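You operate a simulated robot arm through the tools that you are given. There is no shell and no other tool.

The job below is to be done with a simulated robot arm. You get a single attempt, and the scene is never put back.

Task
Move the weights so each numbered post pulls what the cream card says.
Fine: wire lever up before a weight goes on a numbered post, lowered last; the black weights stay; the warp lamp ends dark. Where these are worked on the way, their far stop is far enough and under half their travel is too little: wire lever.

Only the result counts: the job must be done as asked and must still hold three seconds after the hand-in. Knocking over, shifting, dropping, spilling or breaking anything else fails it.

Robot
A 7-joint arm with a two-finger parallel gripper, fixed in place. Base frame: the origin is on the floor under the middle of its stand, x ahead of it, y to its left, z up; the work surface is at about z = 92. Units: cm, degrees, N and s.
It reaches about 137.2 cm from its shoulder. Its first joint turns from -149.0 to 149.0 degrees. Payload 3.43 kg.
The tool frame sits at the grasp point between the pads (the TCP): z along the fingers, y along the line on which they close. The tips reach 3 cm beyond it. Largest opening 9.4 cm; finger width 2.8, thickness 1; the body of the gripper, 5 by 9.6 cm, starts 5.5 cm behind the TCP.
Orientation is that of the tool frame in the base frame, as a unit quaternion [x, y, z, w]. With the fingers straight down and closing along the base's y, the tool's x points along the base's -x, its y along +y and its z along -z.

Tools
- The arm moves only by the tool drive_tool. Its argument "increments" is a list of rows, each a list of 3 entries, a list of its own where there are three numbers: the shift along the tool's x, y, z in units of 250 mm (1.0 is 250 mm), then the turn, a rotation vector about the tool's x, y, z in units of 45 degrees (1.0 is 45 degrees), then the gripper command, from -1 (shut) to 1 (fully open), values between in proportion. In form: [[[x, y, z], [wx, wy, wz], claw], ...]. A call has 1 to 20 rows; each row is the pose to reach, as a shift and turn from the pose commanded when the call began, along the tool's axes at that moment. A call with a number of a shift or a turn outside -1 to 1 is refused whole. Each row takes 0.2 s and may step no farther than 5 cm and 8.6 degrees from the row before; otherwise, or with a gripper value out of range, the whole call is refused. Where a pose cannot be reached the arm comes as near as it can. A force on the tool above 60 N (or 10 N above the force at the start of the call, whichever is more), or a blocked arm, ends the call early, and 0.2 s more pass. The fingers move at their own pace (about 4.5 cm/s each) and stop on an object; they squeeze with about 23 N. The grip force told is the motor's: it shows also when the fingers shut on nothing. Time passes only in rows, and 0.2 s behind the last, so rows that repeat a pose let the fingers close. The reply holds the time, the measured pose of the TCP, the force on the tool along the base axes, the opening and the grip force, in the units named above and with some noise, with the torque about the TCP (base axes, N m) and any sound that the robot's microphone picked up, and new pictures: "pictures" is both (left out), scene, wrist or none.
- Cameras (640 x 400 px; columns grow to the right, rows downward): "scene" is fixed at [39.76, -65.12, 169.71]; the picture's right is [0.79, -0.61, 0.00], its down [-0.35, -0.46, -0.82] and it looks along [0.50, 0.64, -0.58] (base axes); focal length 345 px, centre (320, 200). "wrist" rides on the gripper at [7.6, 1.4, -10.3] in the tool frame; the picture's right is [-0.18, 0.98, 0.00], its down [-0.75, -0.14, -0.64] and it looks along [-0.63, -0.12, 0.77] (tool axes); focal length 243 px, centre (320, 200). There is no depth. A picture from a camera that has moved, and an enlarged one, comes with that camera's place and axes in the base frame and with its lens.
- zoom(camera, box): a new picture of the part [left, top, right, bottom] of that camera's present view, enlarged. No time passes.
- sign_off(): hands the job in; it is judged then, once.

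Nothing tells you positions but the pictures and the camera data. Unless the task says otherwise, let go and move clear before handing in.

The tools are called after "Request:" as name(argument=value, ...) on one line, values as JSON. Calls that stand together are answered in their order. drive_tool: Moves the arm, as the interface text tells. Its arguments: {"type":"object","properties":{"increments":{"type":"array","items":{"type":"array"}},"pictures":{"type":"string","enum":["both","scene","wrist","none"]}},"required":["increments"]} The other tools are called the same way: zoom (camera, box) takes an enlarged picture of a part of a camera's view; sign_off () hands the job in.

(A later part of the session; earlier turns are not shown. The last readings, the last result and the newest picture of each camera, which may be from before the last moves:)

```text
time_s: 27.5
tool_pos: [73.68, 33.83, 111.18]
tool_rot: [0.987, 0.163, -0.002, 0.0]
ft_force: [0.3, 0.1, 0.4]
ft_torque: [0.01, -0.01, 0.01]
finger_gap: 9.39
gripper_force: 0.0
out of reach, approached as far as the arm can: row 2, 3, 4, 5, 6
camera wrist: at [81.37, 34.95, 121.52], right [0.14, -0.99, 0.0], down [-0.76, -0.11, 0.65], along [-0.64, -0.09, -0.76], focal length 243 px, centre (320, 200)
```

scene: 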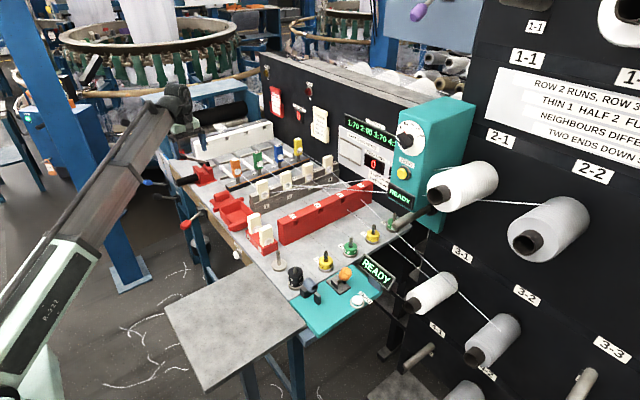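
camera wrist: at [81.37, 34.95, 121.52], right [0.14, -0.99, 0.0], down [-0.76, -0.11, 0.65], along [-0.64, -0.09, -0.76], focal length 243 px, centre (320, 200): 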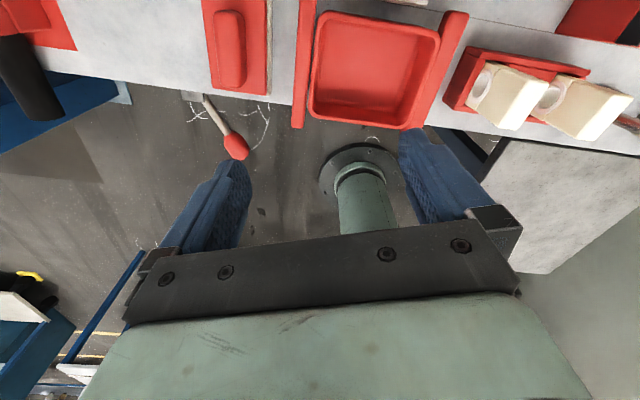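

The last joint's limit stops further turning this way. I'll take a fresh scene picture by turning back a bit, and check the left machine area again now the arm has moved.

Request:
drive_tool(increments=[[[0, 0, 0], [0, 0, 0.167], 1], [[0, 0, 0], [0, 0, 0.333], 1], [[0, 0, 0], [0, 0, 0.5], 1], [[0, 0, 0], [0, 0, 0.667], 1], [[0, 0, 0], [0, 0, 0.833], 1], [[0, 0, 0], [0, 0, 1.0], 1]], pictures="scene")

Request:
zoom(camera="scene", box=[0, 60, 180, 172])

Request:
zoom(camera="scene", box=[180, 60, 320, 150])

Request:
zoom(camera="scene", box=[320, 280, 480, 400])

Request:
zoom(camera="scene", box=[480, 0, 640, 120])

Request:
zoom(camera="scene", box=[340, 0, 500, 120])

```text
time_s: 28.9
tool_pos: [73.8, 34.04, 110.85]
tool_rot: [0.974, -0.228, -0.002, -0.001]
ft_force: [0.1, 0.0, 1.1]
ft_torque: [0.0, -0.01, 0.03]
finger_gap: 9.4
gripper_force: 0.0
```

scene: 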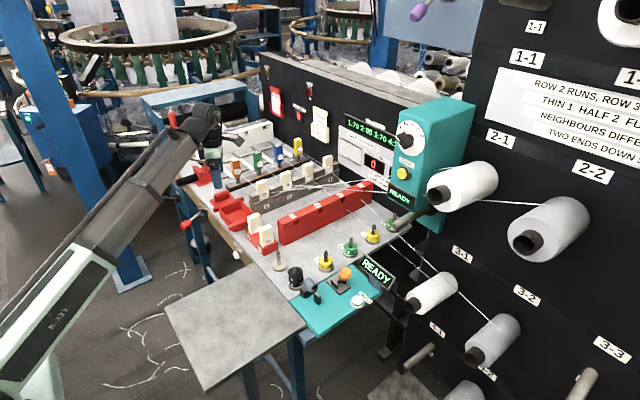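

```text
3.56 times, centred on (90, 116) of scene
camera zoom: at [39.76, -65.12, 169.71], right [0.79, -0.61, 0.0], down [-0.35, -0.46, -0.82], along [0.5, 0.64, -0.58], focal length 1226 px, centre (1138, 499)
```

zoom: 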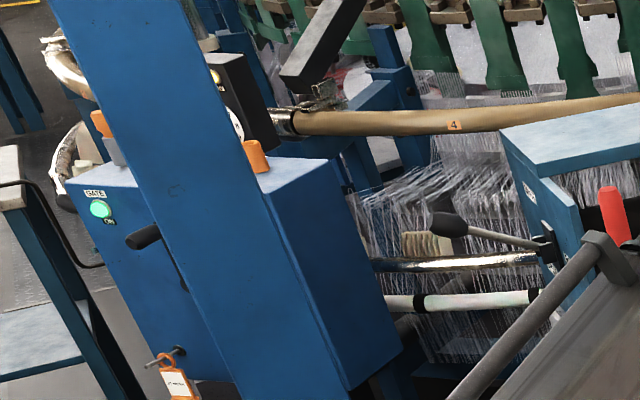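

```text
4.44 times, centred on (250, 105) of scene
camera zoom: at [39.76, -65.12, 169.71], right [0.79, -0.61, 0.0], down [-0.35, -0.46, -0.82], along [0.5, 0.64, -0.58], focal length 1532 px, centre (631, 622)
```

zoom: 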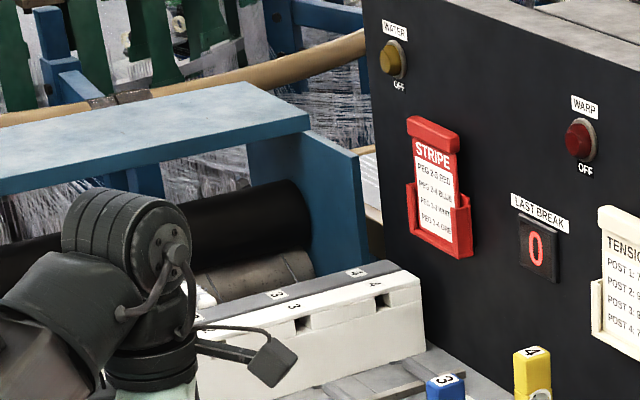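

```text
3.33 times, centred on (400, 340) of scene
camera zoom: at [39.76, -65.12, 169.71], right [0.79, -0.61, 0.0], down [-0.35, -0.46, -0.82], along [0.5, 0.64, -0.58], focal length 1149 px, centre (53, -267)
```

zoom: 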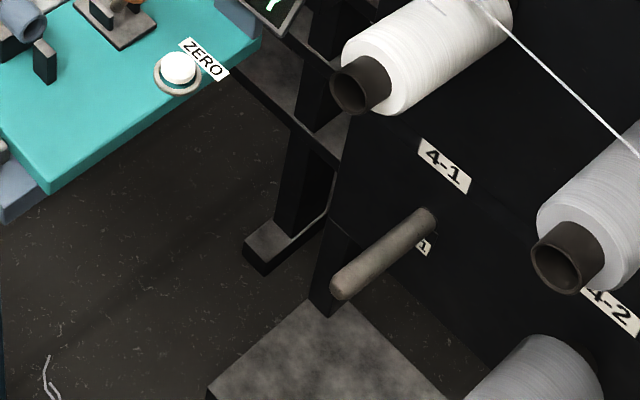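

```text
3.33 times, centred on (560, 60) of scene
camera zoom: at [39.76, -65.12, 169.71], right [0.79, -0.61, 0.0], down [-0.35, -0.46, -0.82], along [0.5, 0.64, -0.58], focal length 1149 px, centre (-480, 667)
```

zoom: 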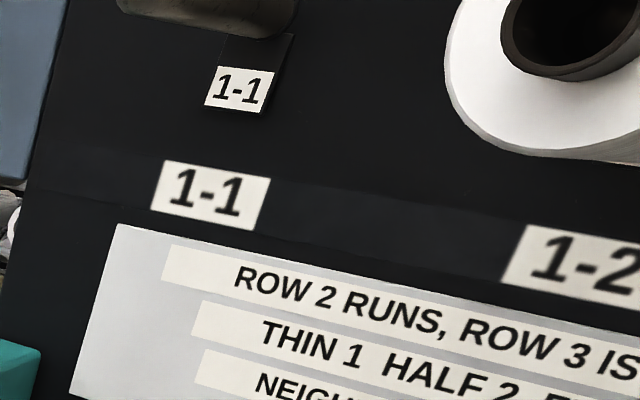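

```text
3.33 times, centred on (420, 60) of scene
camera zoom: at [39.76, -65.12, 169.71], right [0.79, -0.61, 0.0], down [-0.35, -0.46, -0.82], along [0.5, 0.64, -0.58], focal length 1149 px, centre (-13, 667)
```

zoom: 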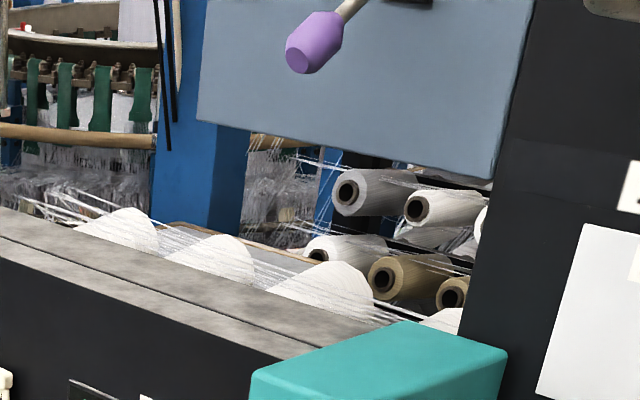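

A purple-knobbed lever is just visible at the top of the scene, at (418, 10), on a grey-blue panel above the cabinet. That's likely the wire lever, now hanging down. I'll bring the arm back to a neutral turn so I can tilt the wrist camera up at it.

Request:
drive_tool(increments=[[[0.083, 0.107, 0], [0, 0, 0.167], 1], [[0.167, 0.215, 0], [0, 0, 0.333], 1], [[0.25, 0.322, 0], [0, 0, 0.5], 1], [[0.333, 0.43, 0], [0, 0, 0.667], 1], [[0.417, 0.537, 0], [0, 0, 0.833], 1], [[0.5, 0.645, 0], [0, 0, 1.0], 1]], pictures="none")

Request:
drive_tool(increments=[[[0, 0, 0], [0, 0, 0.167], 1], [[0, 0, 0], [0, 0, 0.333], 1], [[0, 0, 0], [0, 0, 0.5], 1], [[0, 0, 0], [0, 0, 0.667], 1], [[0, 0, 0], [0, 0, 0.833], 1], [[0, 0, 0], [0, 0, 1.0], 1]], pictures="none")

Request:
drive_tool(increments=[[[0, 0, 0], [0, 0, 0.167], 1], [[0, 0, 0], [0, 0, 0.333], 1], [[0, 0, 0], [0, 0, 0.5], 1], [[0, 0, 0], [0, 0, 0.667], 1], [[0, 0, 0], [0, 0, 0.833], 1], [[0, 0, 0], [0, 0, 1.0], 1]], pictures="wrist")

```text
time_s: 30.3
tool_pos: [77.73, 14.07, 110.74]
tool_rot: [0.812, -0.584, -0.002, 0.001]
ft_force: [0.8, 0.9, 0.1]
ft_torque: [0.01, 0.02, -0.03]
finger_gap: 9.4
gripper_force: 0.0
```

```text
time_s: 31.7
tool_pos: [77.81, 13.97, 110.81]
tool_rot: [-0.527, 0.85, 0.0, -0.001]
ft_force: [-0.1, 0.1, 0.5]
ft_torque: [0.01, -0.01, 0.02]
finger_gap: 9.42
gripper_force: 0.1
```

```text
time_s: 33.1
tool_pos: [77.91, 14.0, 110.8]
tool_rot: [-0.161, 0.987, 0.0, -0.002]
ft_force: [-0.1, 0.1, -0.1]
ft_torque: [-0.04, -0.01, 0.01]
finger_gap: 9.38
gripper_force: 0.0
camera wrist: at [70.21, 12.92, 121.09], right [-0.14, 0.99, 0.0], down [0.76, 0.11, 0.64], along [0.63, 0.09, -0.77], focal length 243 px, centre (320, 200)
```

wrist: 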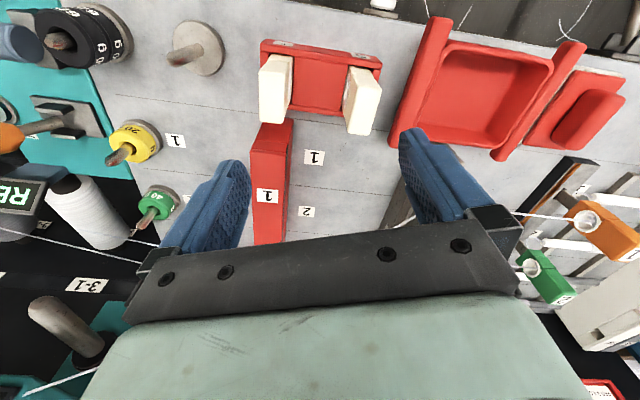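

Request:
drive_tool(increments=[[[-0.035, -0.096, 0], [0, 0, 0.16], 1], [[-0.07, -0.192, 0], [0, 0, 0.32], 1], [[-0.105, -0.288, 0], [0, 0, 0.48], 1], [[-0.14, -0.384, 0], [0, 0, 0.64], 1], [[-0.176, -0.48, 0], [0, 0, 0.8], 1]], pictures="none")

Request:
drive_tool(increments=[[[-0.013, 0.004, -0.08], [0, -0.167, 0], 1], [[-0.026, 0.008, -0.16], [0, -0.333, 0], 1], [[-0.04, 0.012, -0.24], [0, -0.5, 0], 1], [[-0.052, 0.016, -0.32], [0, -0.667, 0], 1], [[-0.065, 0.02, -0.4], [0, -0.833, 0], 1], [[-0.076, 0.024, -0.48], [0, -1.0, 0], 1]], pictures="both")

```text
time_s: 34.3
tool_pos: [85.92, 4.02, 110.77]
tool_rot: [0.151, 0.988, 0.001, -0.001]
ft_force: [-0.6, 0.1, -0.2]
ft_torque: [0.01, -0.05, -0.03]
finger_gap: 9.44
gripper_force: 0.1
```

```text
time_s: 35.7
tool_pos: [87.83, 4.1, 122.88]
tool_rot: [0.139, 0.914, -0.058, 0.377]
ft_force: [0.1, 0.4, 0.0]
ft_torque: [0.04, 0.0, 0.0]
finger_gap: 9.39
gripper_force: 0.2
camera wrist: at [76.22, 9.17, 124.66], right [0.42, 0.9, 0.13], down [0.04, -0.16, 0.99], along [0.91, -0.41, -0.1], focal length 243 px, centre (320, 200)
```

scene: 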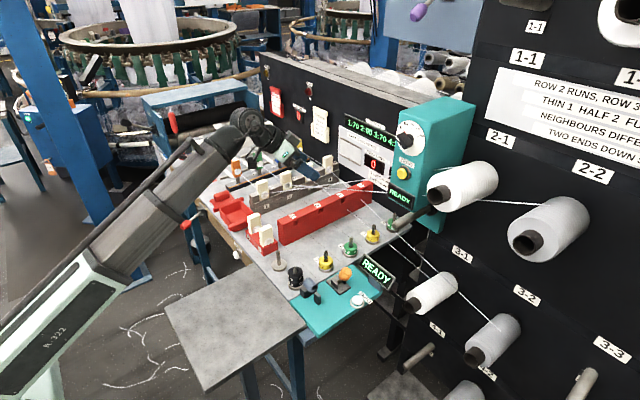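
wrist: 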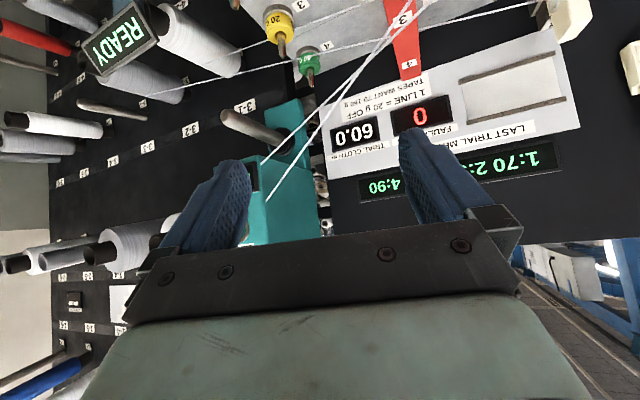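

The wrist camera sees from the tool axis upward when the tool points forward, so I'll tilt another 45° to bring the purple lever into view.

Request:
drive_tool(increments=[[[-0.052, 0.003, -0.004], [0, -0.167, 0], 1], [[-0.104, 0.007, -0.009], [0, -0.333, 0], 1], [[-0.156, 0.01, -0.013], [0, -0.5, 0], 1], [[-0.209, 0.014, -0.018], [0, -0.667, 0], 1], [[-0.261, 0.017, -0.022], [0, -0.833, 0], 1], [[-0.313, 0.021, -0.027], [0, -1.0, 0], 1]], pictures="both")

```text
time_s: 37.1
tool_pos: [92.98, 2.98, 128.63]
tool_rot: [0.106, 0.7, -0.105, 0.698]
ft_force: [-0.6, 0.0, 0.4]
ft_torque: [-0.03, 0.01, -0.01]
finger_gap: 9.4
gripper_force: 0.0
camera wrist: at [83.52, 7.47, 121.13], right [0.29, 0.94, 0.18], down [-0.65, 0.05, 0.76], along [0.7, -0.34, 0.63], focal length 243 px, centre (320, 200)
```

scene: 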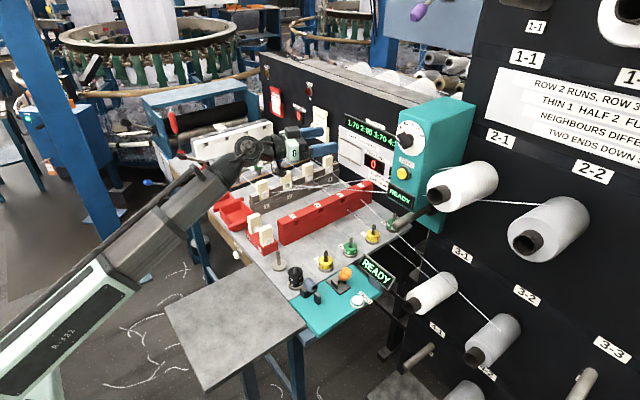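
wrist: 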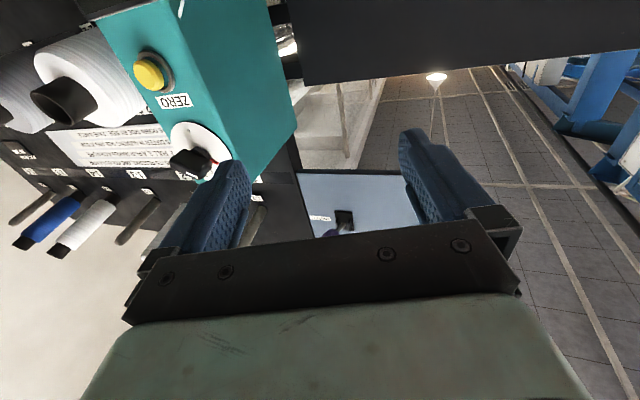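

The panel and the purple lever are now in the wrist view. Zooming in on it.

Request:
zoom(camera="wrist", box=[280, 150, 430, 240])

Request:
zoom(camera="wrist", box=[300, 195, 370, 240])

Request:
zoom(camera="scene", box=[400, 0, 460, 30])

```text
4.27 times, centred on (355, 195) of wrist
camera zoom: at [83.52, 7.47, 121.13], right [0.29, 0.94, 0.18], down [-0.65, 0.05, 0.76], along [0.7, -0.34, 0.63], focal length 1035 px, centre (171, 221)
```

zoom: 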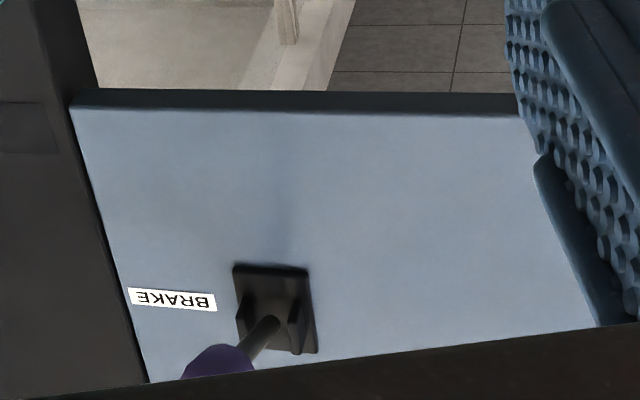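

```text
8.89 times, centred on (335, 218) of wrist
camera zoom: at [83.52, 7.47, 121.13], right [0.29, 0.94, 0.18], down [-0.65, 0.05, 0.76], along [0.7, -0.34, 0.63], focal length 2157 px, centre (187, 44)
```

zoom: 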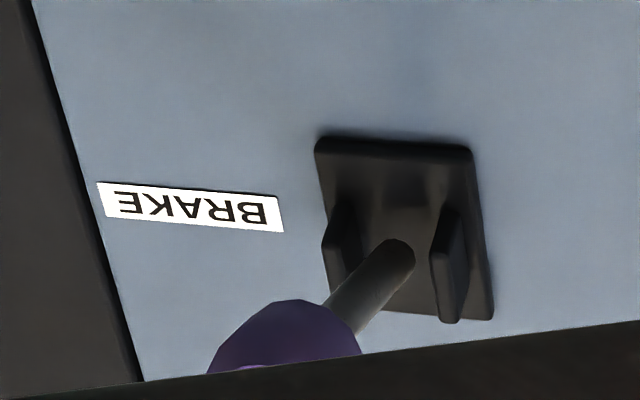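

```text
10.67 times, centred on (430, 15) of scene
camera zoom: at [39.76, -65.12, 169.71], right [0.79, -0.61, 0.0], down [-0.35, -0.46, -0.82], along [0.5, 0.64, -0.58], focal length 3677 px, centre (-853, 2173)
```

zoom: 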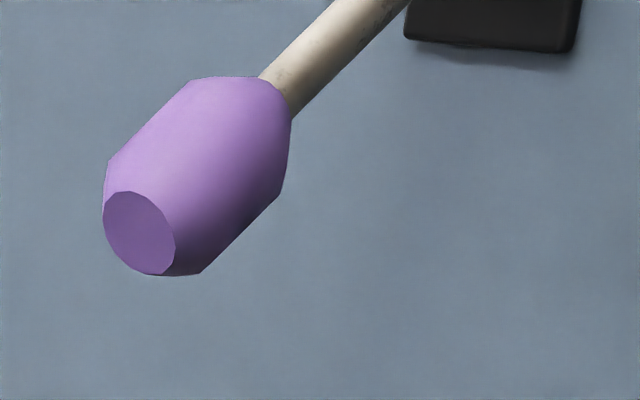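

That purple lever is labelled BRAKE, so it's not the one. The red-knob lever is still the best match, being in line with the drop-wire bar. I'll go back down and look at the front apron face straight on for a label.

Request:
drive_tool(increments=[[[0.053, 0.022, -0.042], [0, 0.167, 0], 1], [[0.107, 0.044, -0.083], [0, 0.333, 0], 1], [[0.16, 0.066, -0.125], [0, 0.5, 0], 1], [[0.213, 0.088, -0.167], [0, 0.667, 0], 1], [[0.267, 0.11, -0.208], [0, 0.833, 0], 1], [[0.32, 0.132, -0.25], [0, 1.0, 0], 1]], pictures="none")

Request:
drive_tool(increments=[[[0.104, 0.035, 0.01], [0, 0.167, 0], 1], [[0.208, 0.07, 0.02], [0, 0.333, 0], 1], [[0.311, 0.105, 0.03], [0, 0.5, 0], 1], [[0.415, 0.14, 0.04], [0, 0.667, 0], 1], [[0.518, 0.175, 0.05], [0, 0.833, 0], 1], [[0.622, 0.21, 0.058], [0, 1.0, 0], 1]], pictures="wrist")

```text
time_s: 38.5
tool_pos: [87.89, 8.05, 120.79]
tool_rot: [0.139, 0.915, -0.057, 0.376]
ft_force: [0.2, 0.4, 0.4]
ft_torque: [0.03, -0.01, 0.03]
finger_gap: 9.39
gripper_force: 0.2
```

```text
time_s: 39.9
tool_pos: [79.86, 15.94, 108.72]
tool_rot: [0.15, 0.989, 0.001, -0.003]
ft_force: [0.4, 1.0, 0.1]
ft_torque: [0.01, 0.0, -0.02]
finger_gap: 9.42
gripper_force: 0.1
camera wrist: at [73.01, 19.67, 119.08], right [0.47, 0.88, 0.0], down [0.68, -0.36, 0.64], along [0.56, -0.3, -0.77], focal length 243 px, centre (320, 200)
```

wrist: 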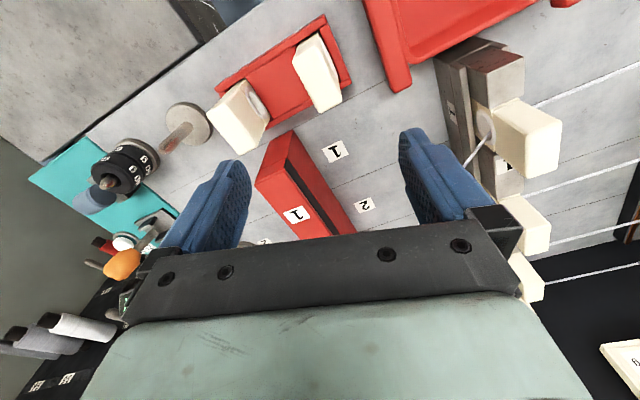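

Request:
drive_tool(increments=[[[0.17, 0.014, 0.0], [0, 0, -0.12], 1], [[0.34, 0.028, 0.0], [0, 0, -0.24], 1], [[0.51, 0.042, 0.03], [0, 0, -0.36], 1], [[0.68, 0.055, 0.1], [0, 0, -0.48], 1], [[0.86, 0.068, 0.18], [0, 0, -0.6], 1]], pictures="both")

```text
time_s: 41.1
tool_pos: [59.72, 24.12, 104.37]
tool_rot: [-0.085, 0.996, 0.001, -0.002]
ft_force: [0.1, -0.9, -0.6]
ft_torque: [0.0, -0.01, -0.01]
finger_gap: 9.4
gripper_force: 0.2
camera wrist: at [51.94, 24.1, 114.69], right [0.01, 1.0, 0.0], down [0.77, -0.01, 0.64], along [0.64, -0.01, -0.77], focal length 243 px, centre (320, 200)
```

scene: 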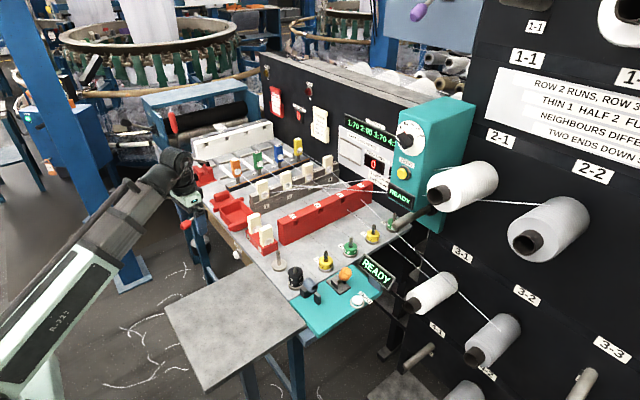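
wrist: 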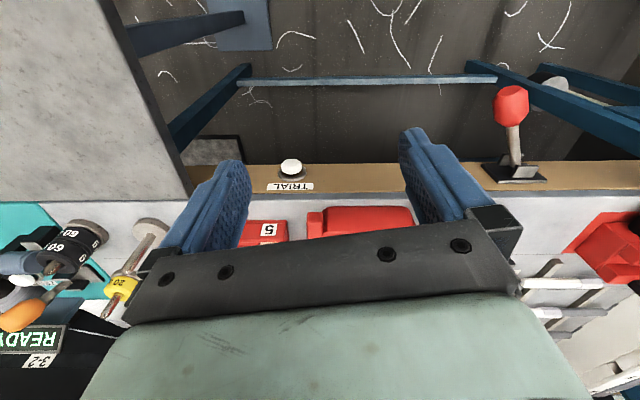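

Now the wrist camera sees the apron from the front, with TRIAL and the red lever. Zooming in on the lever mount.

Request:
zoom(camera="wrist", box=[440, 70, 580, 200])

Request:
zoom(camera="wrist", box=[560, 120, 640, 220])

```text
3.08 times, centred on (510, 135) of wrist
camera zoom: at [51.94, 24.1, 114.69], right [0.01, 1.0, 0.0], down [0.77, -0.01, 0.64], along [0.64, -0.01, -0.77], focal length 746 px, centre (-265, 400)
```

zoom: 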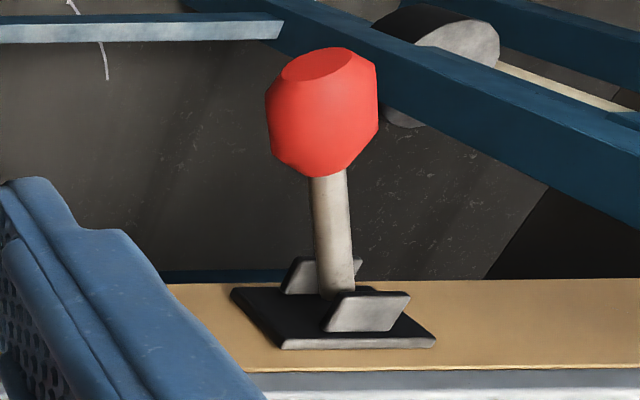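

```text
4.00 times, centred on (600, 170) of wrist
camera zoom: at [51.94, 24.1, 114.69], right [0.01, 1.0, 0.0], down [0.77, -0.01, 0.64], along [0.64, -0.01, -0.77], focal length 970 px, centre (-800, 320)
```

zoom: 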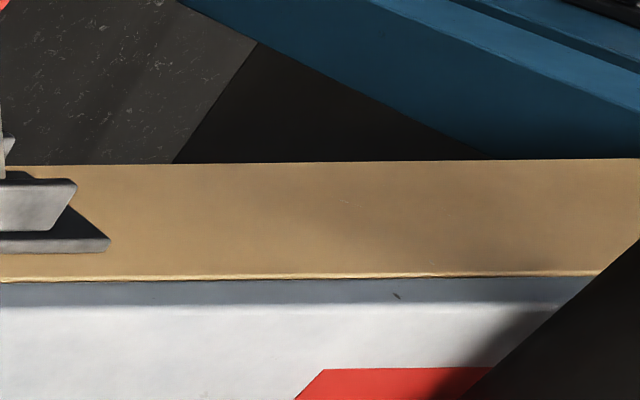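

No label there, and its clevis shows it swings sideways. There may be a properly labelled wire lever outside what I've seen, such as on the creel's right side, so I'll look that way.

Request:
drive_tool(increments=[[[-0.076, -0.148, -0.06], [0, 0, 0.15], 1], [[-0.152, -0.297, -0.12], [0, 0, 0.3], 1], [[-0.228, -0.445, -0.17], [0, 0, 0.45], 1], [[-0.304, -0.593, -0.21], [0, 0, 0.6], 1], [[-0.38, -0.742, -0.25], [0, 0, 0.75], 1], [[-0.456, -0.89, -0.28], [0, 0, 0.9], 1]], pictures="none")

Request:
drive_tool(increments=[[[-0.02, -0.1, -0.05], [0, -0.167, 0], 1], [[-0.04, -0.2, -0.1], [0, -0.333, 0], 1], [[-0.06, -0.3, -0.15], [0, -0.5, 0], 1], [[-0.08, -0.4, -0.2], [0, -0.667, 0], 1], [[-0.1, -0.45, -0.25], [0, -0.833, 0], 1], [[-0.12, -0.5, -0.3], [0, -1.0, 0], 1]], pictures="both")

```text
time_s: 42.5
tool_pos: [74.77, 3.98, 111.33]
tool_rot: [0.266, 0.964, 0.0, -0.002]
ft_force: [-0.3, 0.6, 0.0]
ft_torque: [-0.03, -0.01, 0.02]
finger_gap: 9.4
gripper_force: 0.0
```

```text
time_s: 43.9
tool_pos: [70.96, -8.23, 118.79]
tool_rot: [0.245, 0.892, -0.102, 0.367]
ft_force: [1.1, 0.7, 0.2]
ft_torque: [-0.03, 0.0, -0.02]
finger_gap: 9.38
gripper_force: 0.1
camera wrist: at [60.89, -0.47, 120.69], right [0.61, 0.78, 0.13], down [0.0, -0.16, 0.99], along [0.79, -0.61, -0.1], focal length 243 px, centre (320, 200)
```

scene: 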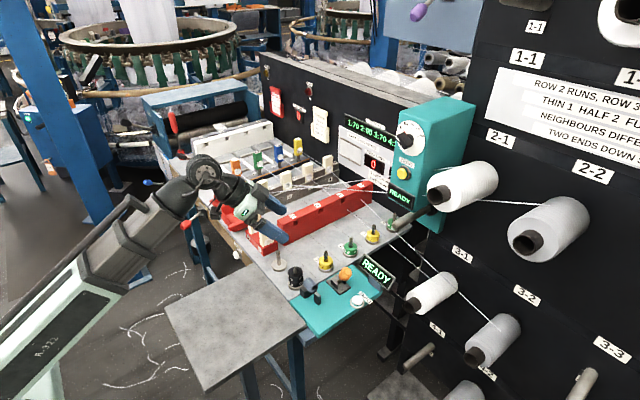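
wrist: 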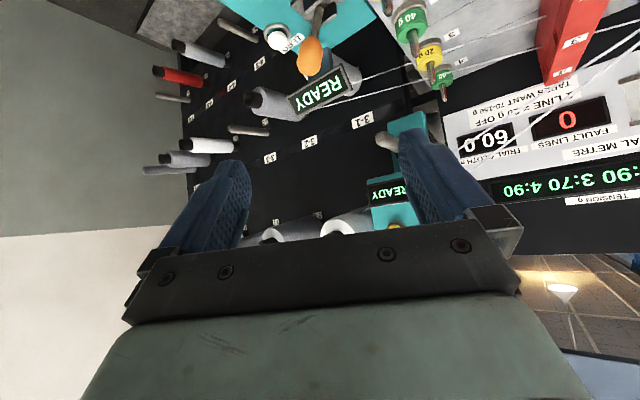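

The display clearly reads 3:70 and 4:90, so the swap is right. Zooming in on the creel side and on the cabinet for lever labels.

Request:
zoom(camera="wrist", box=[130, 0, 330, 200])

Request:
zoom(camera="wrist", box=[240, 0, 400, 110])

Request:
zoom(camera="wrist", box=[440, 80, 640, 220])

```text
2.00 times, centred on (230, 100) of wrist
camera zoom: at [60.89, -0.47, 120.69], right [0.61, 0.78, 0.13], down [0.0, -0.16, 0.99], along [0.79, -0.61, -0.1], focal length 485 px, centre (500, 400)
```

zoom: 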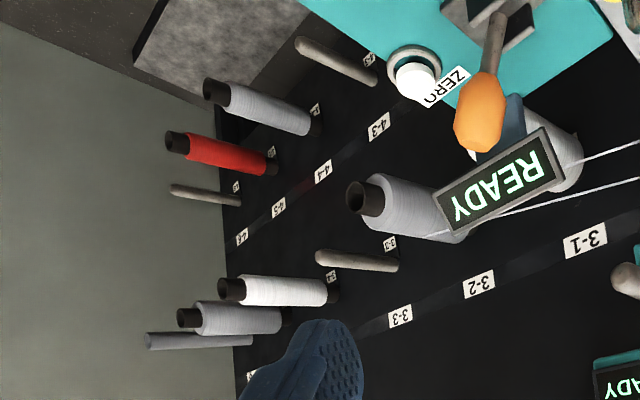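

```text
3.64 times, centred on (320, 55) of wrist
camera zoom: at [60.89, -0.47, 120.69], right [0.61, 0.78, 0.13], down [0.0, -0.16, 0.99], along [0.79, -0.61, -0.1], focal length 882 px, centre (320, 727)
```

zoom: 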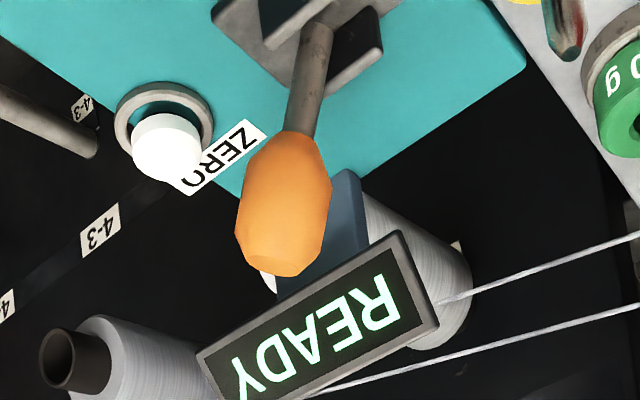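

```text
2.86 times, centred on (540, 150) of wrist
camera zoom: at [60.89, -0.47, 120.69], right [0.61, 0.78, 0.13], down [0.0, -0.16, 0.99], along [0.79, -0.61, -0.1], focal length 693 px, centre (-309, 343)
```

zoom: 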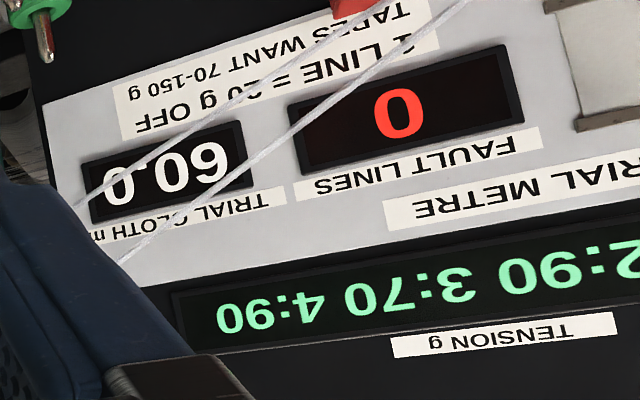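

No lever on the creel side. I'll tilt up further to check the overhead panel and the upper part of the cabinet.

Request:
drive_tool(increments=[[[-0.051, 0.05, -0.006], [0, -0.167, 0], 1], [[-0.102, 0.1, -0.012], [0, -0.333, 0], 1], [[-0.154, 0.15, -0.018], [0, -0.5, 0], 1], [[-0.205, 0.2, -0.023], [0, -0.667, 0], 1], [[-0.256, 0.25, -0.029], [0, -0.833, 0], 1], [[-0.307, 0.3, -0.035], [0, -1.0, 0], 1]], pictures="wrist")

```text
time_s: 45.3
tool_pos: [78.99, -4.19, 124.82]
tool_rot: [0.187, 0.682, -0.187, 0.682]
ft_force: [0.1, -0.6, 0.8]
ft_torque: [0.02, 0.0, 0.03]
finger_gap: 9.39
gripper_force: 0.0
camera wrist: at [70.87, 2.26, 117.21], right [0.5, 0.85, 0.18], down [-0.62, 0.21, 0.75], along [0.6, -0.49, 0.63], focal length 243 px, centre (320, 200)
```

wrist: 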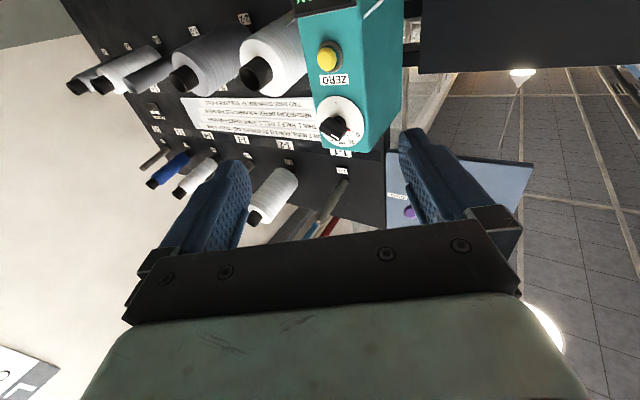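

Request:
zoom(camera="wrist", box=[230, 140, 400, 245])

Request:
zoom(camera="wrist", box=[370, 120, 560, 245])

Request:
zoom(camera="wrist", box=[180, 90, 350, 180])

```text
3.76 times, centred on (315, 192) of wrist
camera zoom: at [70.87, 2.26, 117.21], right [0.5, 0.85, 0.18], down [-0.62, 0.21, 0.75], along [0.6, -0.49, 0.63], focal length 913 px, centre (339, 228)
```

zoom: 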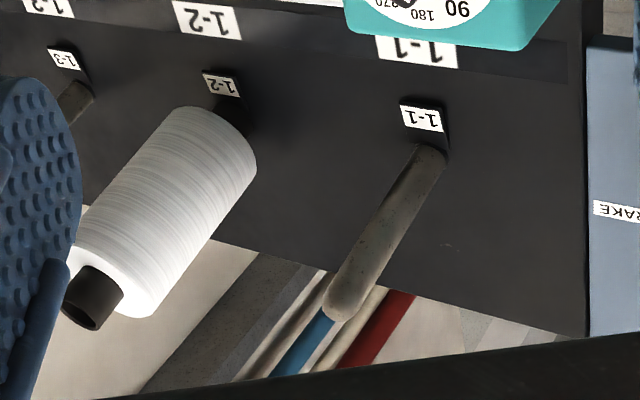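

```text
3.20 times, centred on (465, 182) of wrist
camera zoom: at [70.87, 2.26, 117.21], right [0.5, 0.85, 0.18], down [-0.62, 0.21, 0.75], along [0.6, -0.49, 0.63], focal length 776 px, centre (-144, 256)
```

zoom: 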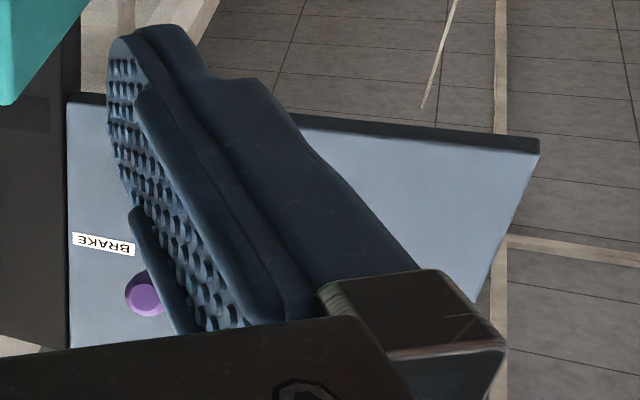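

```text
3.76 times, centred on (265, 135) of wrist
camera zoom: at [70.87, 2.26, 117.21], right [0.5, 0.85, 0.18], down [-0.62, 0.21, 0.75], along [0.6, -0.49, 0.63], focal length 913 px, centre (527, 445)
```

zoom: 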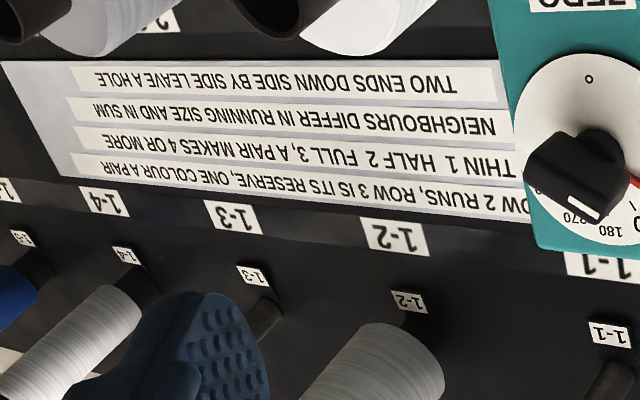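

I've now found every lever. ROLLERS, FILL/DRAIN and BRAKE are labelled, the orange one belongs to an instrument, and the black grip belongs to the hand tool. That leaves the red-knob lever, which is exactly in line with the drop-wire bar (y ≈ 49). I'll return there, nudge it by less than half its travel, and watch whether the drop wires rise.

Request:
drive_tool(increments=[[[0.04, 0.044, -0.057], [0, 0.167, 0], 1], [[0.08, 0.087, -0.114], [0, 0.333, 0], 1], [[0.12, 0.131, -0.171], [0, 0.5, 0], 1], [[0.16, 0.175, -0.228], [0, 0.667, 0], 1], [[0.2, 0.218, -0.285], [0, 0.833, 0], 1], [[0.24, 0.262, -0.342], [0, 1.0, 0], 1]], pictures="none")

Request:
drive_tool(increments=[[[0.079, 0.036, 0.016], [0, 0.167, 0], 1], [[0.157, 0.071, 0.032], [0, 0.333, 0], 1], [[0.236, 0.107, 0.048], [0, 0.5, 0], 1], [[0.315, 0.142, 0.063], [0, 0.667, 0], 1], [[0.393, 0.178, 0.079], [0, 0.833, 0], 1], [[0.472, 0.213, 0.095], [0, 1.0, 0], 1]], pictures="none")

```text
time_s: 46.7
tool_pos: [74.99, 5.75, 118.77]
tool_rot: [0.245, 0.892, -0.102, 0.367]
ft_force: [0.2, -0.1, 0.7]
ft_torque: [-0.03, -0.01, -0.02]
finger_gap: 9.38
gripper_force: 0.2
```

```text
time_s: 48.1
tool_pos: [71.91, 13.74, 108.83]
tool_rot: [0.264, 0.965, 0.0, -0.004]
ft_force: [-1.0, -0.3, 0.0]
ft_torque: [0.0, 0.01, -0.01]
finger_gap: 9.41
gripper_force: 0.2
```

Request:
drive_tool(increments=[[[0.131, 0.034, 0.0], [0, 0, -0.136], 1], [[0.263, 0.068, 0.0], [0, 0, -0.272], 1], [[0.394, 0.101, 0.05], [0, 0, -0.408], 1], [[0.526, 0.135, 0.11], [0, 0, -0.544], 1], [[0.657, 0.169, 0.17], [0, 0, -0.68], 0.2]], pictures="none")

Request:
drive_tool(increments=[[[-0.01, 0.16, 0.03], [0, 0, 0], 0.2], [[-0.02, 0.32, 0.06], [0, 0, 0], 0.2], [[-0.04, 0.48, 0.08], [0, 0, 0], 0.2], [[-0.05, 0.64, 0.1], [0, 0, 0], 0.2], [[-0.052, 0.78, 0.1], [0, 0, 0], 0.2]], pictures="both")

```text
time_s: 49.3
tool_pos: [60.08, 25.63, 104.48]
tool_rot: [0.001, 1.0, 0.001, -0.002]
ft_force: [-0.5, -0.8, 0.4]
ft_torque: [0.02, 0.0, -0.01]
finger_gap: 5.92
gripper_force: 0.1
```

```text
time_s: 50.5
tool_pos: [61.29, 45.33, 102.16]
tool_rot: [0.001, 1.0, 0.001, -0.002]
ft_force: [0.0, -0.1, 0.2]
ft_torque: [0.01, 0.0, -0.02]
finger_gap: 5.65
gripper_force: 0.1
camera wrist: at [53.77, 46.71, 112.47], right [0.19, 0.98, 0.0], down [0.76, -0.14, 0.64], along [0.63, -0.12, -0.77], focal length 243 px, centre (320, 200)
```

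scene: 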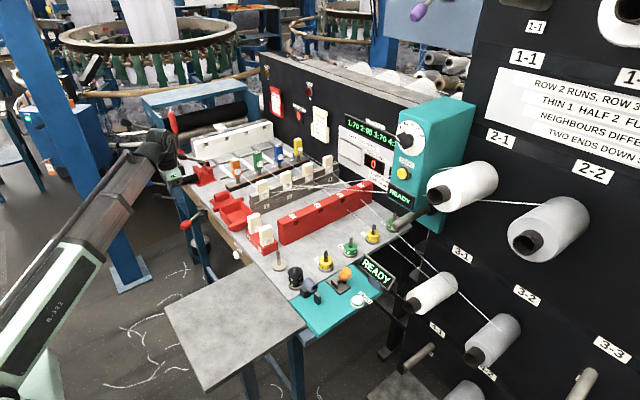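
wrist: 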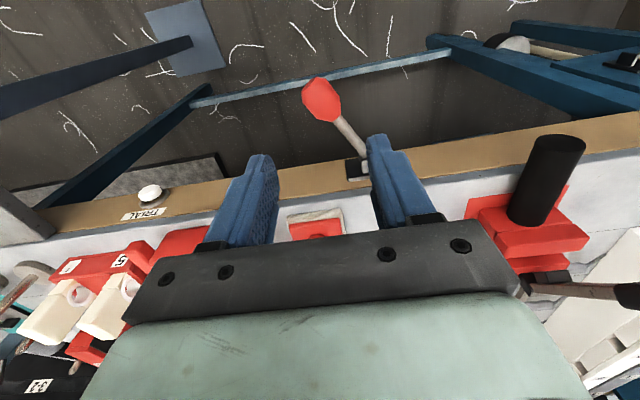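

The knob is right under the gripper with the fingers straddling it. I'll lower so the fingers bracket the knob.

Request:
drive_tool(increments=[[[0, 0, 0.14], [0, 0, 0], 0.2], [[0, 0, 0.28], [0, 0, 0], 0.2], [[0, 0, 0.42], [0, 0, 0], 0.2], [[0, 0, 0.56], [0, 0, 0], 0.2]], pictures="both")

```text
time_s: 51.5
tool_pos: [61.31, 45.18, 88.26]
tool_rot: [0.001, 1.0, 0.001, -0.002]
ft_force: [0.4, -0.5, -0.4]
ft_torque: [0.01, 0.03, 0.01]
finger_gap: 5.63
gripper_force: 0.1
camera wrist: at [53.7, 46.71, 98.43], right [0.19, 0.98, 0.0], down [0.76, -0.14, 0.64], along [0.63, -0.12, -0.77], focal length 243 px, centre (320, 200)
```

scene: 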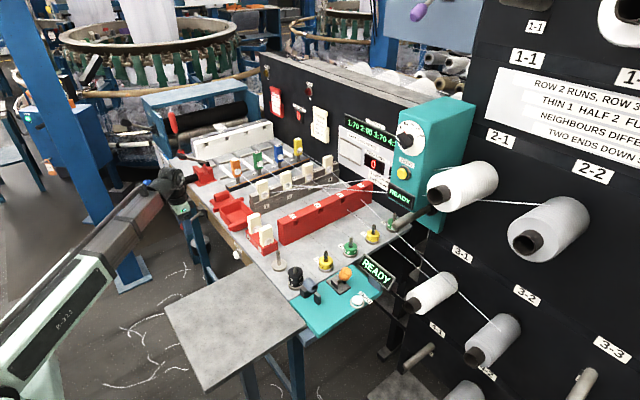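
wrist: 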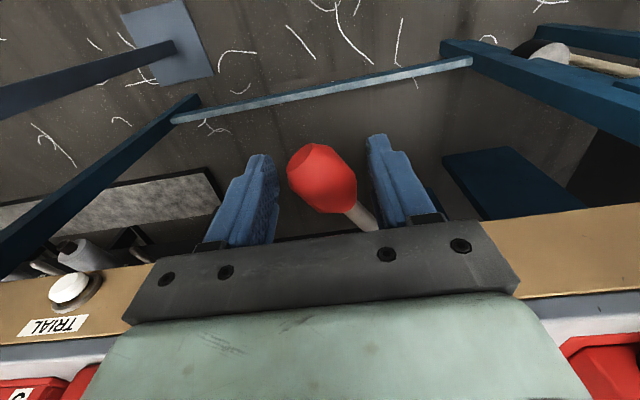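

The knob is bracketed. I'll record the drop wires as they are, then push gently in +y by a small amount.

Request:
zoom(camera="scene", box=[220, 130, 320, 200])

Request:
drive_tool(increments=[[[0, 0.04, 0], [0, 0, 0], 0.2], [[0, 0.08, 0], [0, 0, 0], 0.2], [[0, 0.11, 0], [0, 0, 0], 0.2], [[0, 0.14, 0], [0, 0, 0], 0.2]], pictures="both")

Request:
zoom(camera="scene", box=[220, 130, 320, 200])

```text
5.71 times, centred on (270, 165) of scene
camera zoom: at [39.76, -65.12, 169.71], right [0.79, -0.61, 0.0], down [-0.35, -0.46, -0.82], along [0.5, 0.64, -0.58], focal length 1970 px, centre (606, 400)
```

zoom: 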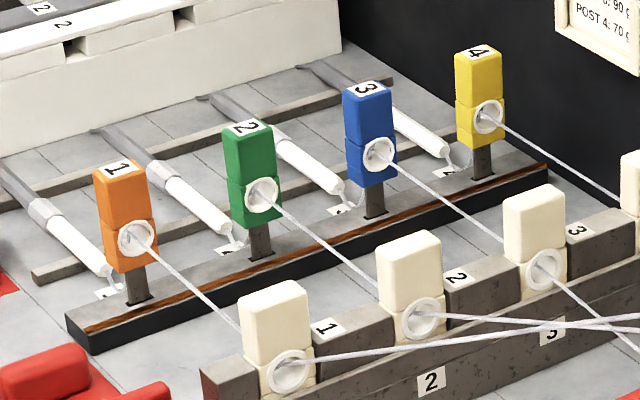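

```text
time_s: 52.5
tool_pos: [61.32, 48.77, 88.15]
tool_rot: [0.002, 1.0, 0.001, -0.002]
ft_force: [-1.2, -3.3, -0.4]
ft_torque: [-0.01, 0.03, 0.03]
finger_gap: 5.79
gripper_force: 1.3
camera wrist: at [53.77, 50.22, 98.49], right [0.19, 0.98, 0.0], down [0.76, -0.14, 0.64], along [0.63, -0.12, -0.77], focal length 243 px, centre (320, 200)
```

scene: 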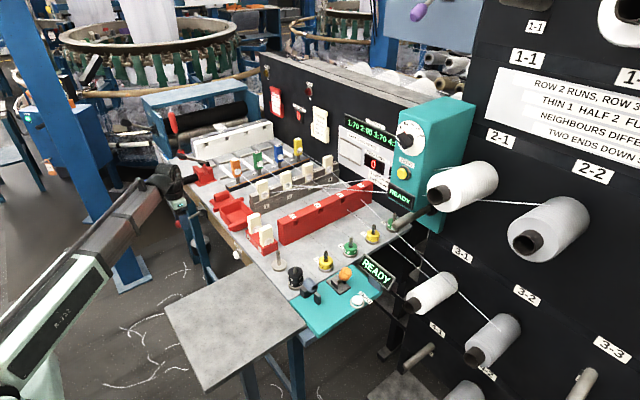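
wrist: 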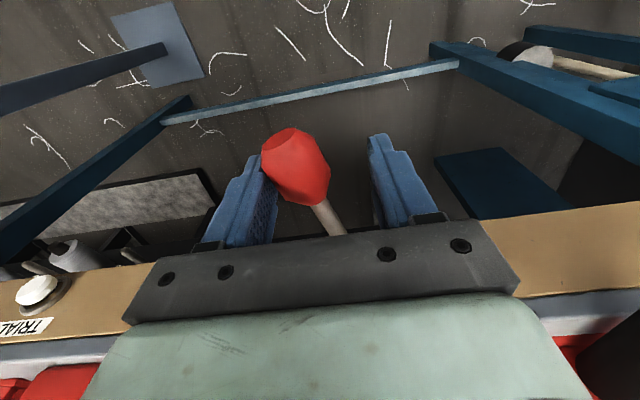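

```text
5.71 times, centred on (270, 165) of scene
camera zoom: at [39.76, -65.12, 169.71], right [0.79, -0.61, 0.0], down [-0.35, -0.46, -0.82], along [0.5, 0.64, -0.58], focal length 1970 px, centre (606, 400)
```

zoom: 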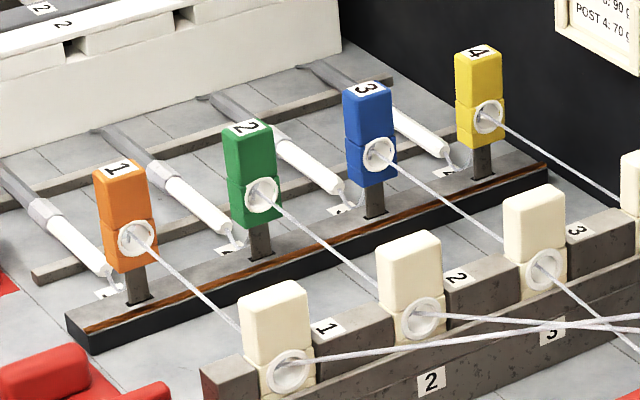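

The lever moves freely (about 3 N) around a vertical hinge and has turned roughly 17°. The drop wires look unchanged so far. I'll check the lamps and displays for any reaction.

Request:
zoom(camera="scene", box=[255, 60, 345, 140])

Request:
zoom(camera="scene", box=[330, 100, 430, 200])

Request:
zoom(camera="scene", box=[150, 150, 230, 240])

```text
5.00 times, centred on (300, 100) of scene
camera zoom: at [39.76, -65.12, 169.71], right [0.79, -0.61, 0.0], down [-0.35, -0.46, -0.82], along [0.5, 0.64, -0.58], focal length 1724 px, centre (420, 700)
```

zoom: 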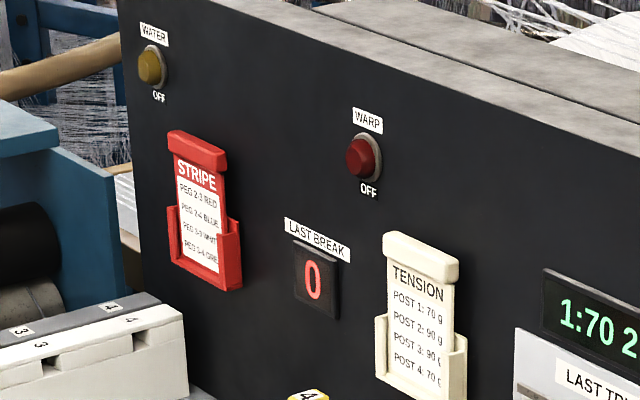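

```text
4.00 times, centred on (380, 150) of scene
camera zoom: at [39.76, -65.12, 169.71], right [0.79, -0.61, 0.0], down [-0.35, -0.46, -0.82], along [0.5, 0.64, -0.58], focal length 1379 px, centre (80, 400)
```

zoom: 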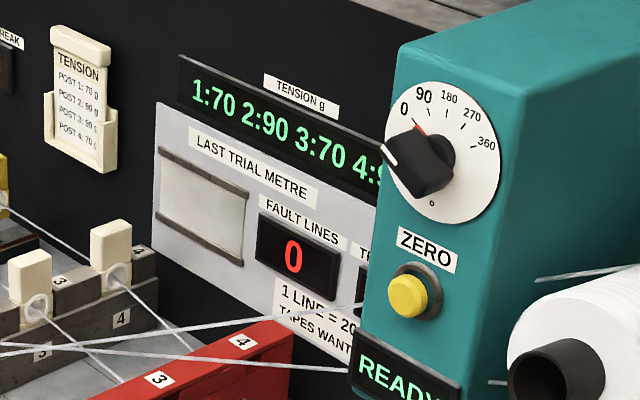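

```text
4.44 times, centred on (190, 195) of scene
camera zoom: at [39.76, -65.12, 169.71], right [0.79, -0.61, 0.0], down [-0.35, -0.46, -0.82], along [0.5, 0.64, -0.58], focal length 1532 px, centre (898, 222)
```

zoom: 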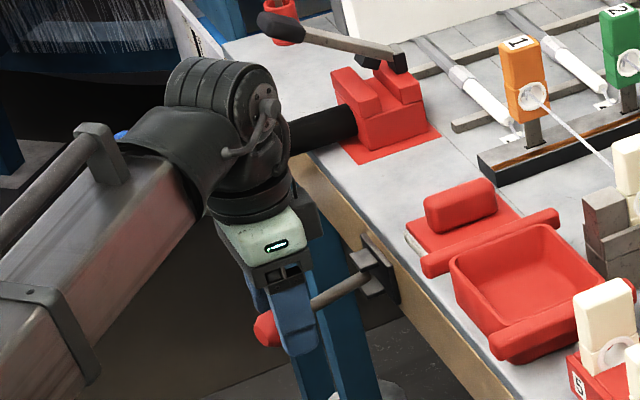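

Nothing else has reacted and the lever holds where it is. It's the only unlabelled lever and sits in line with the drop-wire bar, so I'll swing it on to its far stop and watch the drop wires.

Request:
drive_tool(increments=[[[0, 0.04, 0], [0, 0, 0], 0.2], [[0, 0.08, 0], [0, 0, 0], 0.2], [[0, 0.12, 0], [0, 0, 0], 0.2], [[0, 0.15, 0], [0, 0, 0], 0.2]], pictures="both")

Request:
zoom(camera="scene", box=[220, 130, 320, 200])

```text
time_s: 53.5
tool_pos: [61.35, 52.48, 88.1]
tool_rot: [0.001, 1.0, 0.001, -0.001]
ft_force: [0.1, -2.3, 0.5]
ft_torque: [-0.05, 0.04, -0.01]
finger_gap: 5.79
gripper_force: 1.2
camera wrist: at [53.76, 53.96, 98.46], right [0.19, 0.98, 0.0], down [0.76, -0.14, 0.64], along [0.63, -0.12, -0.77], focal length 243 px, centre (320, 200)
```

scene: 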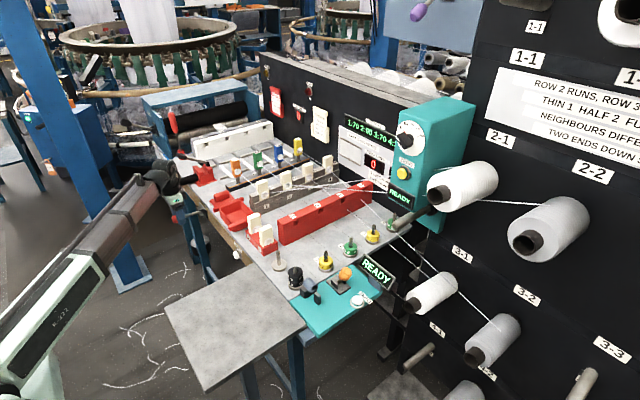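
wrist: 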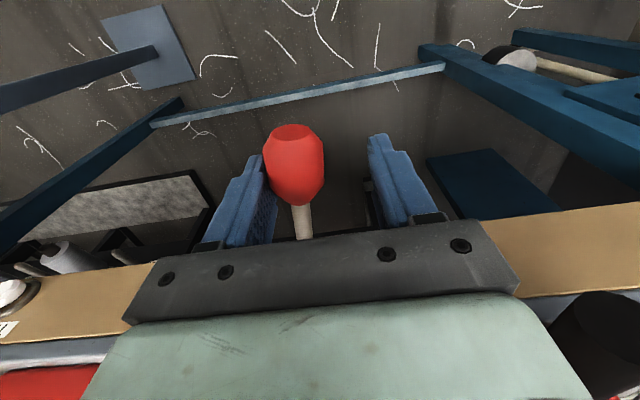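

```text
5.71 times, centred on (270, 165) of scene
camera zoom: at [39.76, -65.12, 169.71], right [0.79, -0.61, 0.0], down [-0.35, -0.46, -0.82], along [0.5, 0.64, -0.58], focal length 1970 px, centre (606, 400)
```

zoom: 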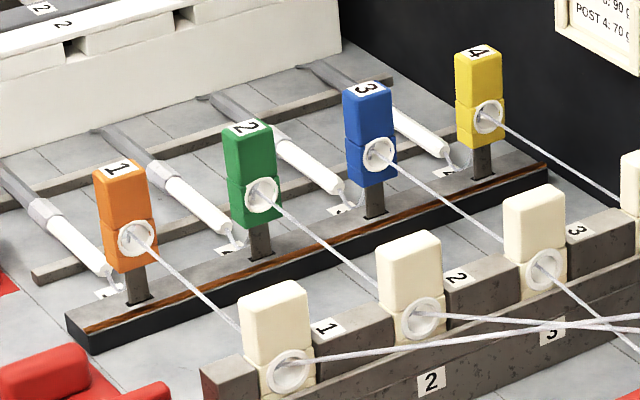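

Request:
zoom(camera="scene", box=[255, 60, 345, 140])

Request:
drive_tool(increments=[[[0, 0.03, 0], [0, 0, 0], 0.2], [[0, 0.06, 0], [0, 0, 0], 0.2], [[0, 0.09, 0], [0, 0, 0], 0.2], [[0, 0.12, 0], [0, 0, 0], 0.2]], pictures="both")

Request:
zoom(camera="scene", box=[220, 130, 320, 200])

```text
5.00 times, centred on (300, 100) of scene
camera zoom: at [39.76, -65.12, 169.71], right [0.79, -0.61, 0.0], down [-0.35, -0.46, -0.82], along [0.5, 0.64, -0.58], focal length 1724 px, centre (420, 700)
```

zoom: 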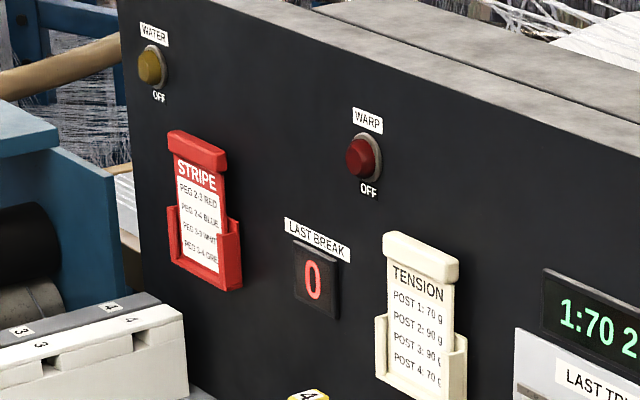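

```text
time_s: 54.5
tool_pos: [61.28, 55.58, 88.15]
tool_rot: [0.001, 1.0, 0.002, -0.002]
ft_force: [0.6, 0.3, 0.6]
ft_torque: [-0.01, 0.03, 0.01]
finger_gap: 5.63
gripper_force: 0.1
camera wrist: at [53.78, 56.95, 98.47], right [0.19, 0.98, 0.0], down [0.76, -0.14, 0.64], along [0.63, -0.12, -0.77], focal length 243 px, centre (320, 200)
```

scene: 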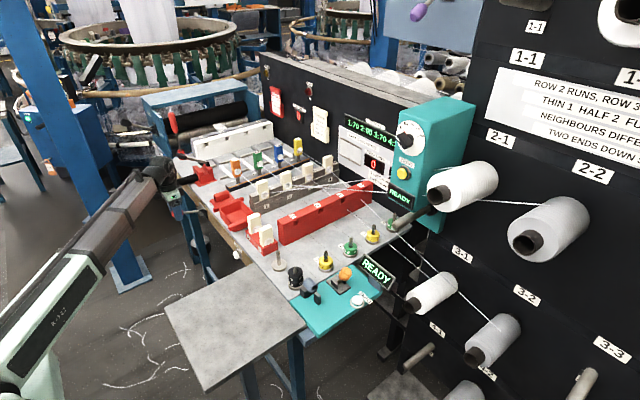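
wrist: 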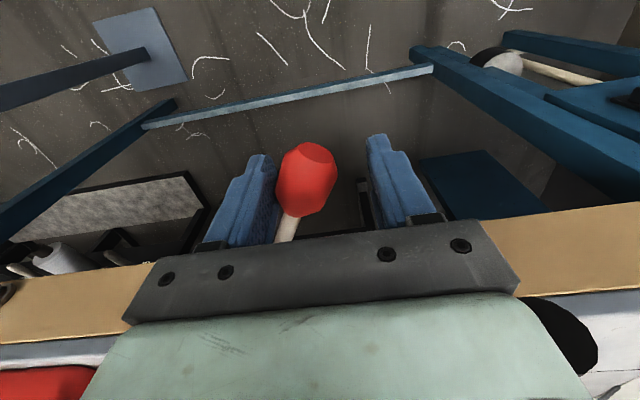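

```text
5.71 times, centred on (270, 165) of scene
camera zoom: at [39.76, -65.12, 169.71], right [0.79, -0.61, 0.0], down [-0.35, -0.46, -0.82], along [0.5, 0.64, -0.58], focal length 1970 px, centre (606, 400)
```

zoom: 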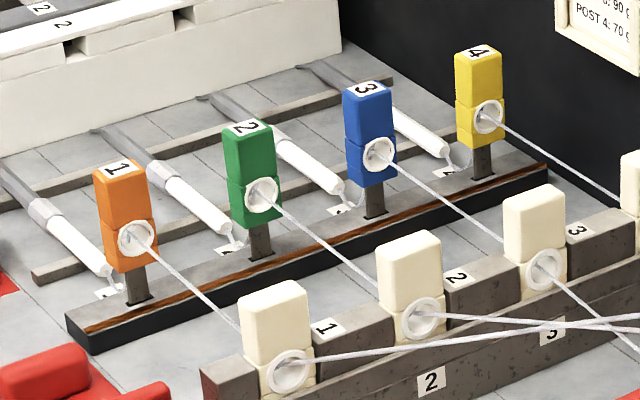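

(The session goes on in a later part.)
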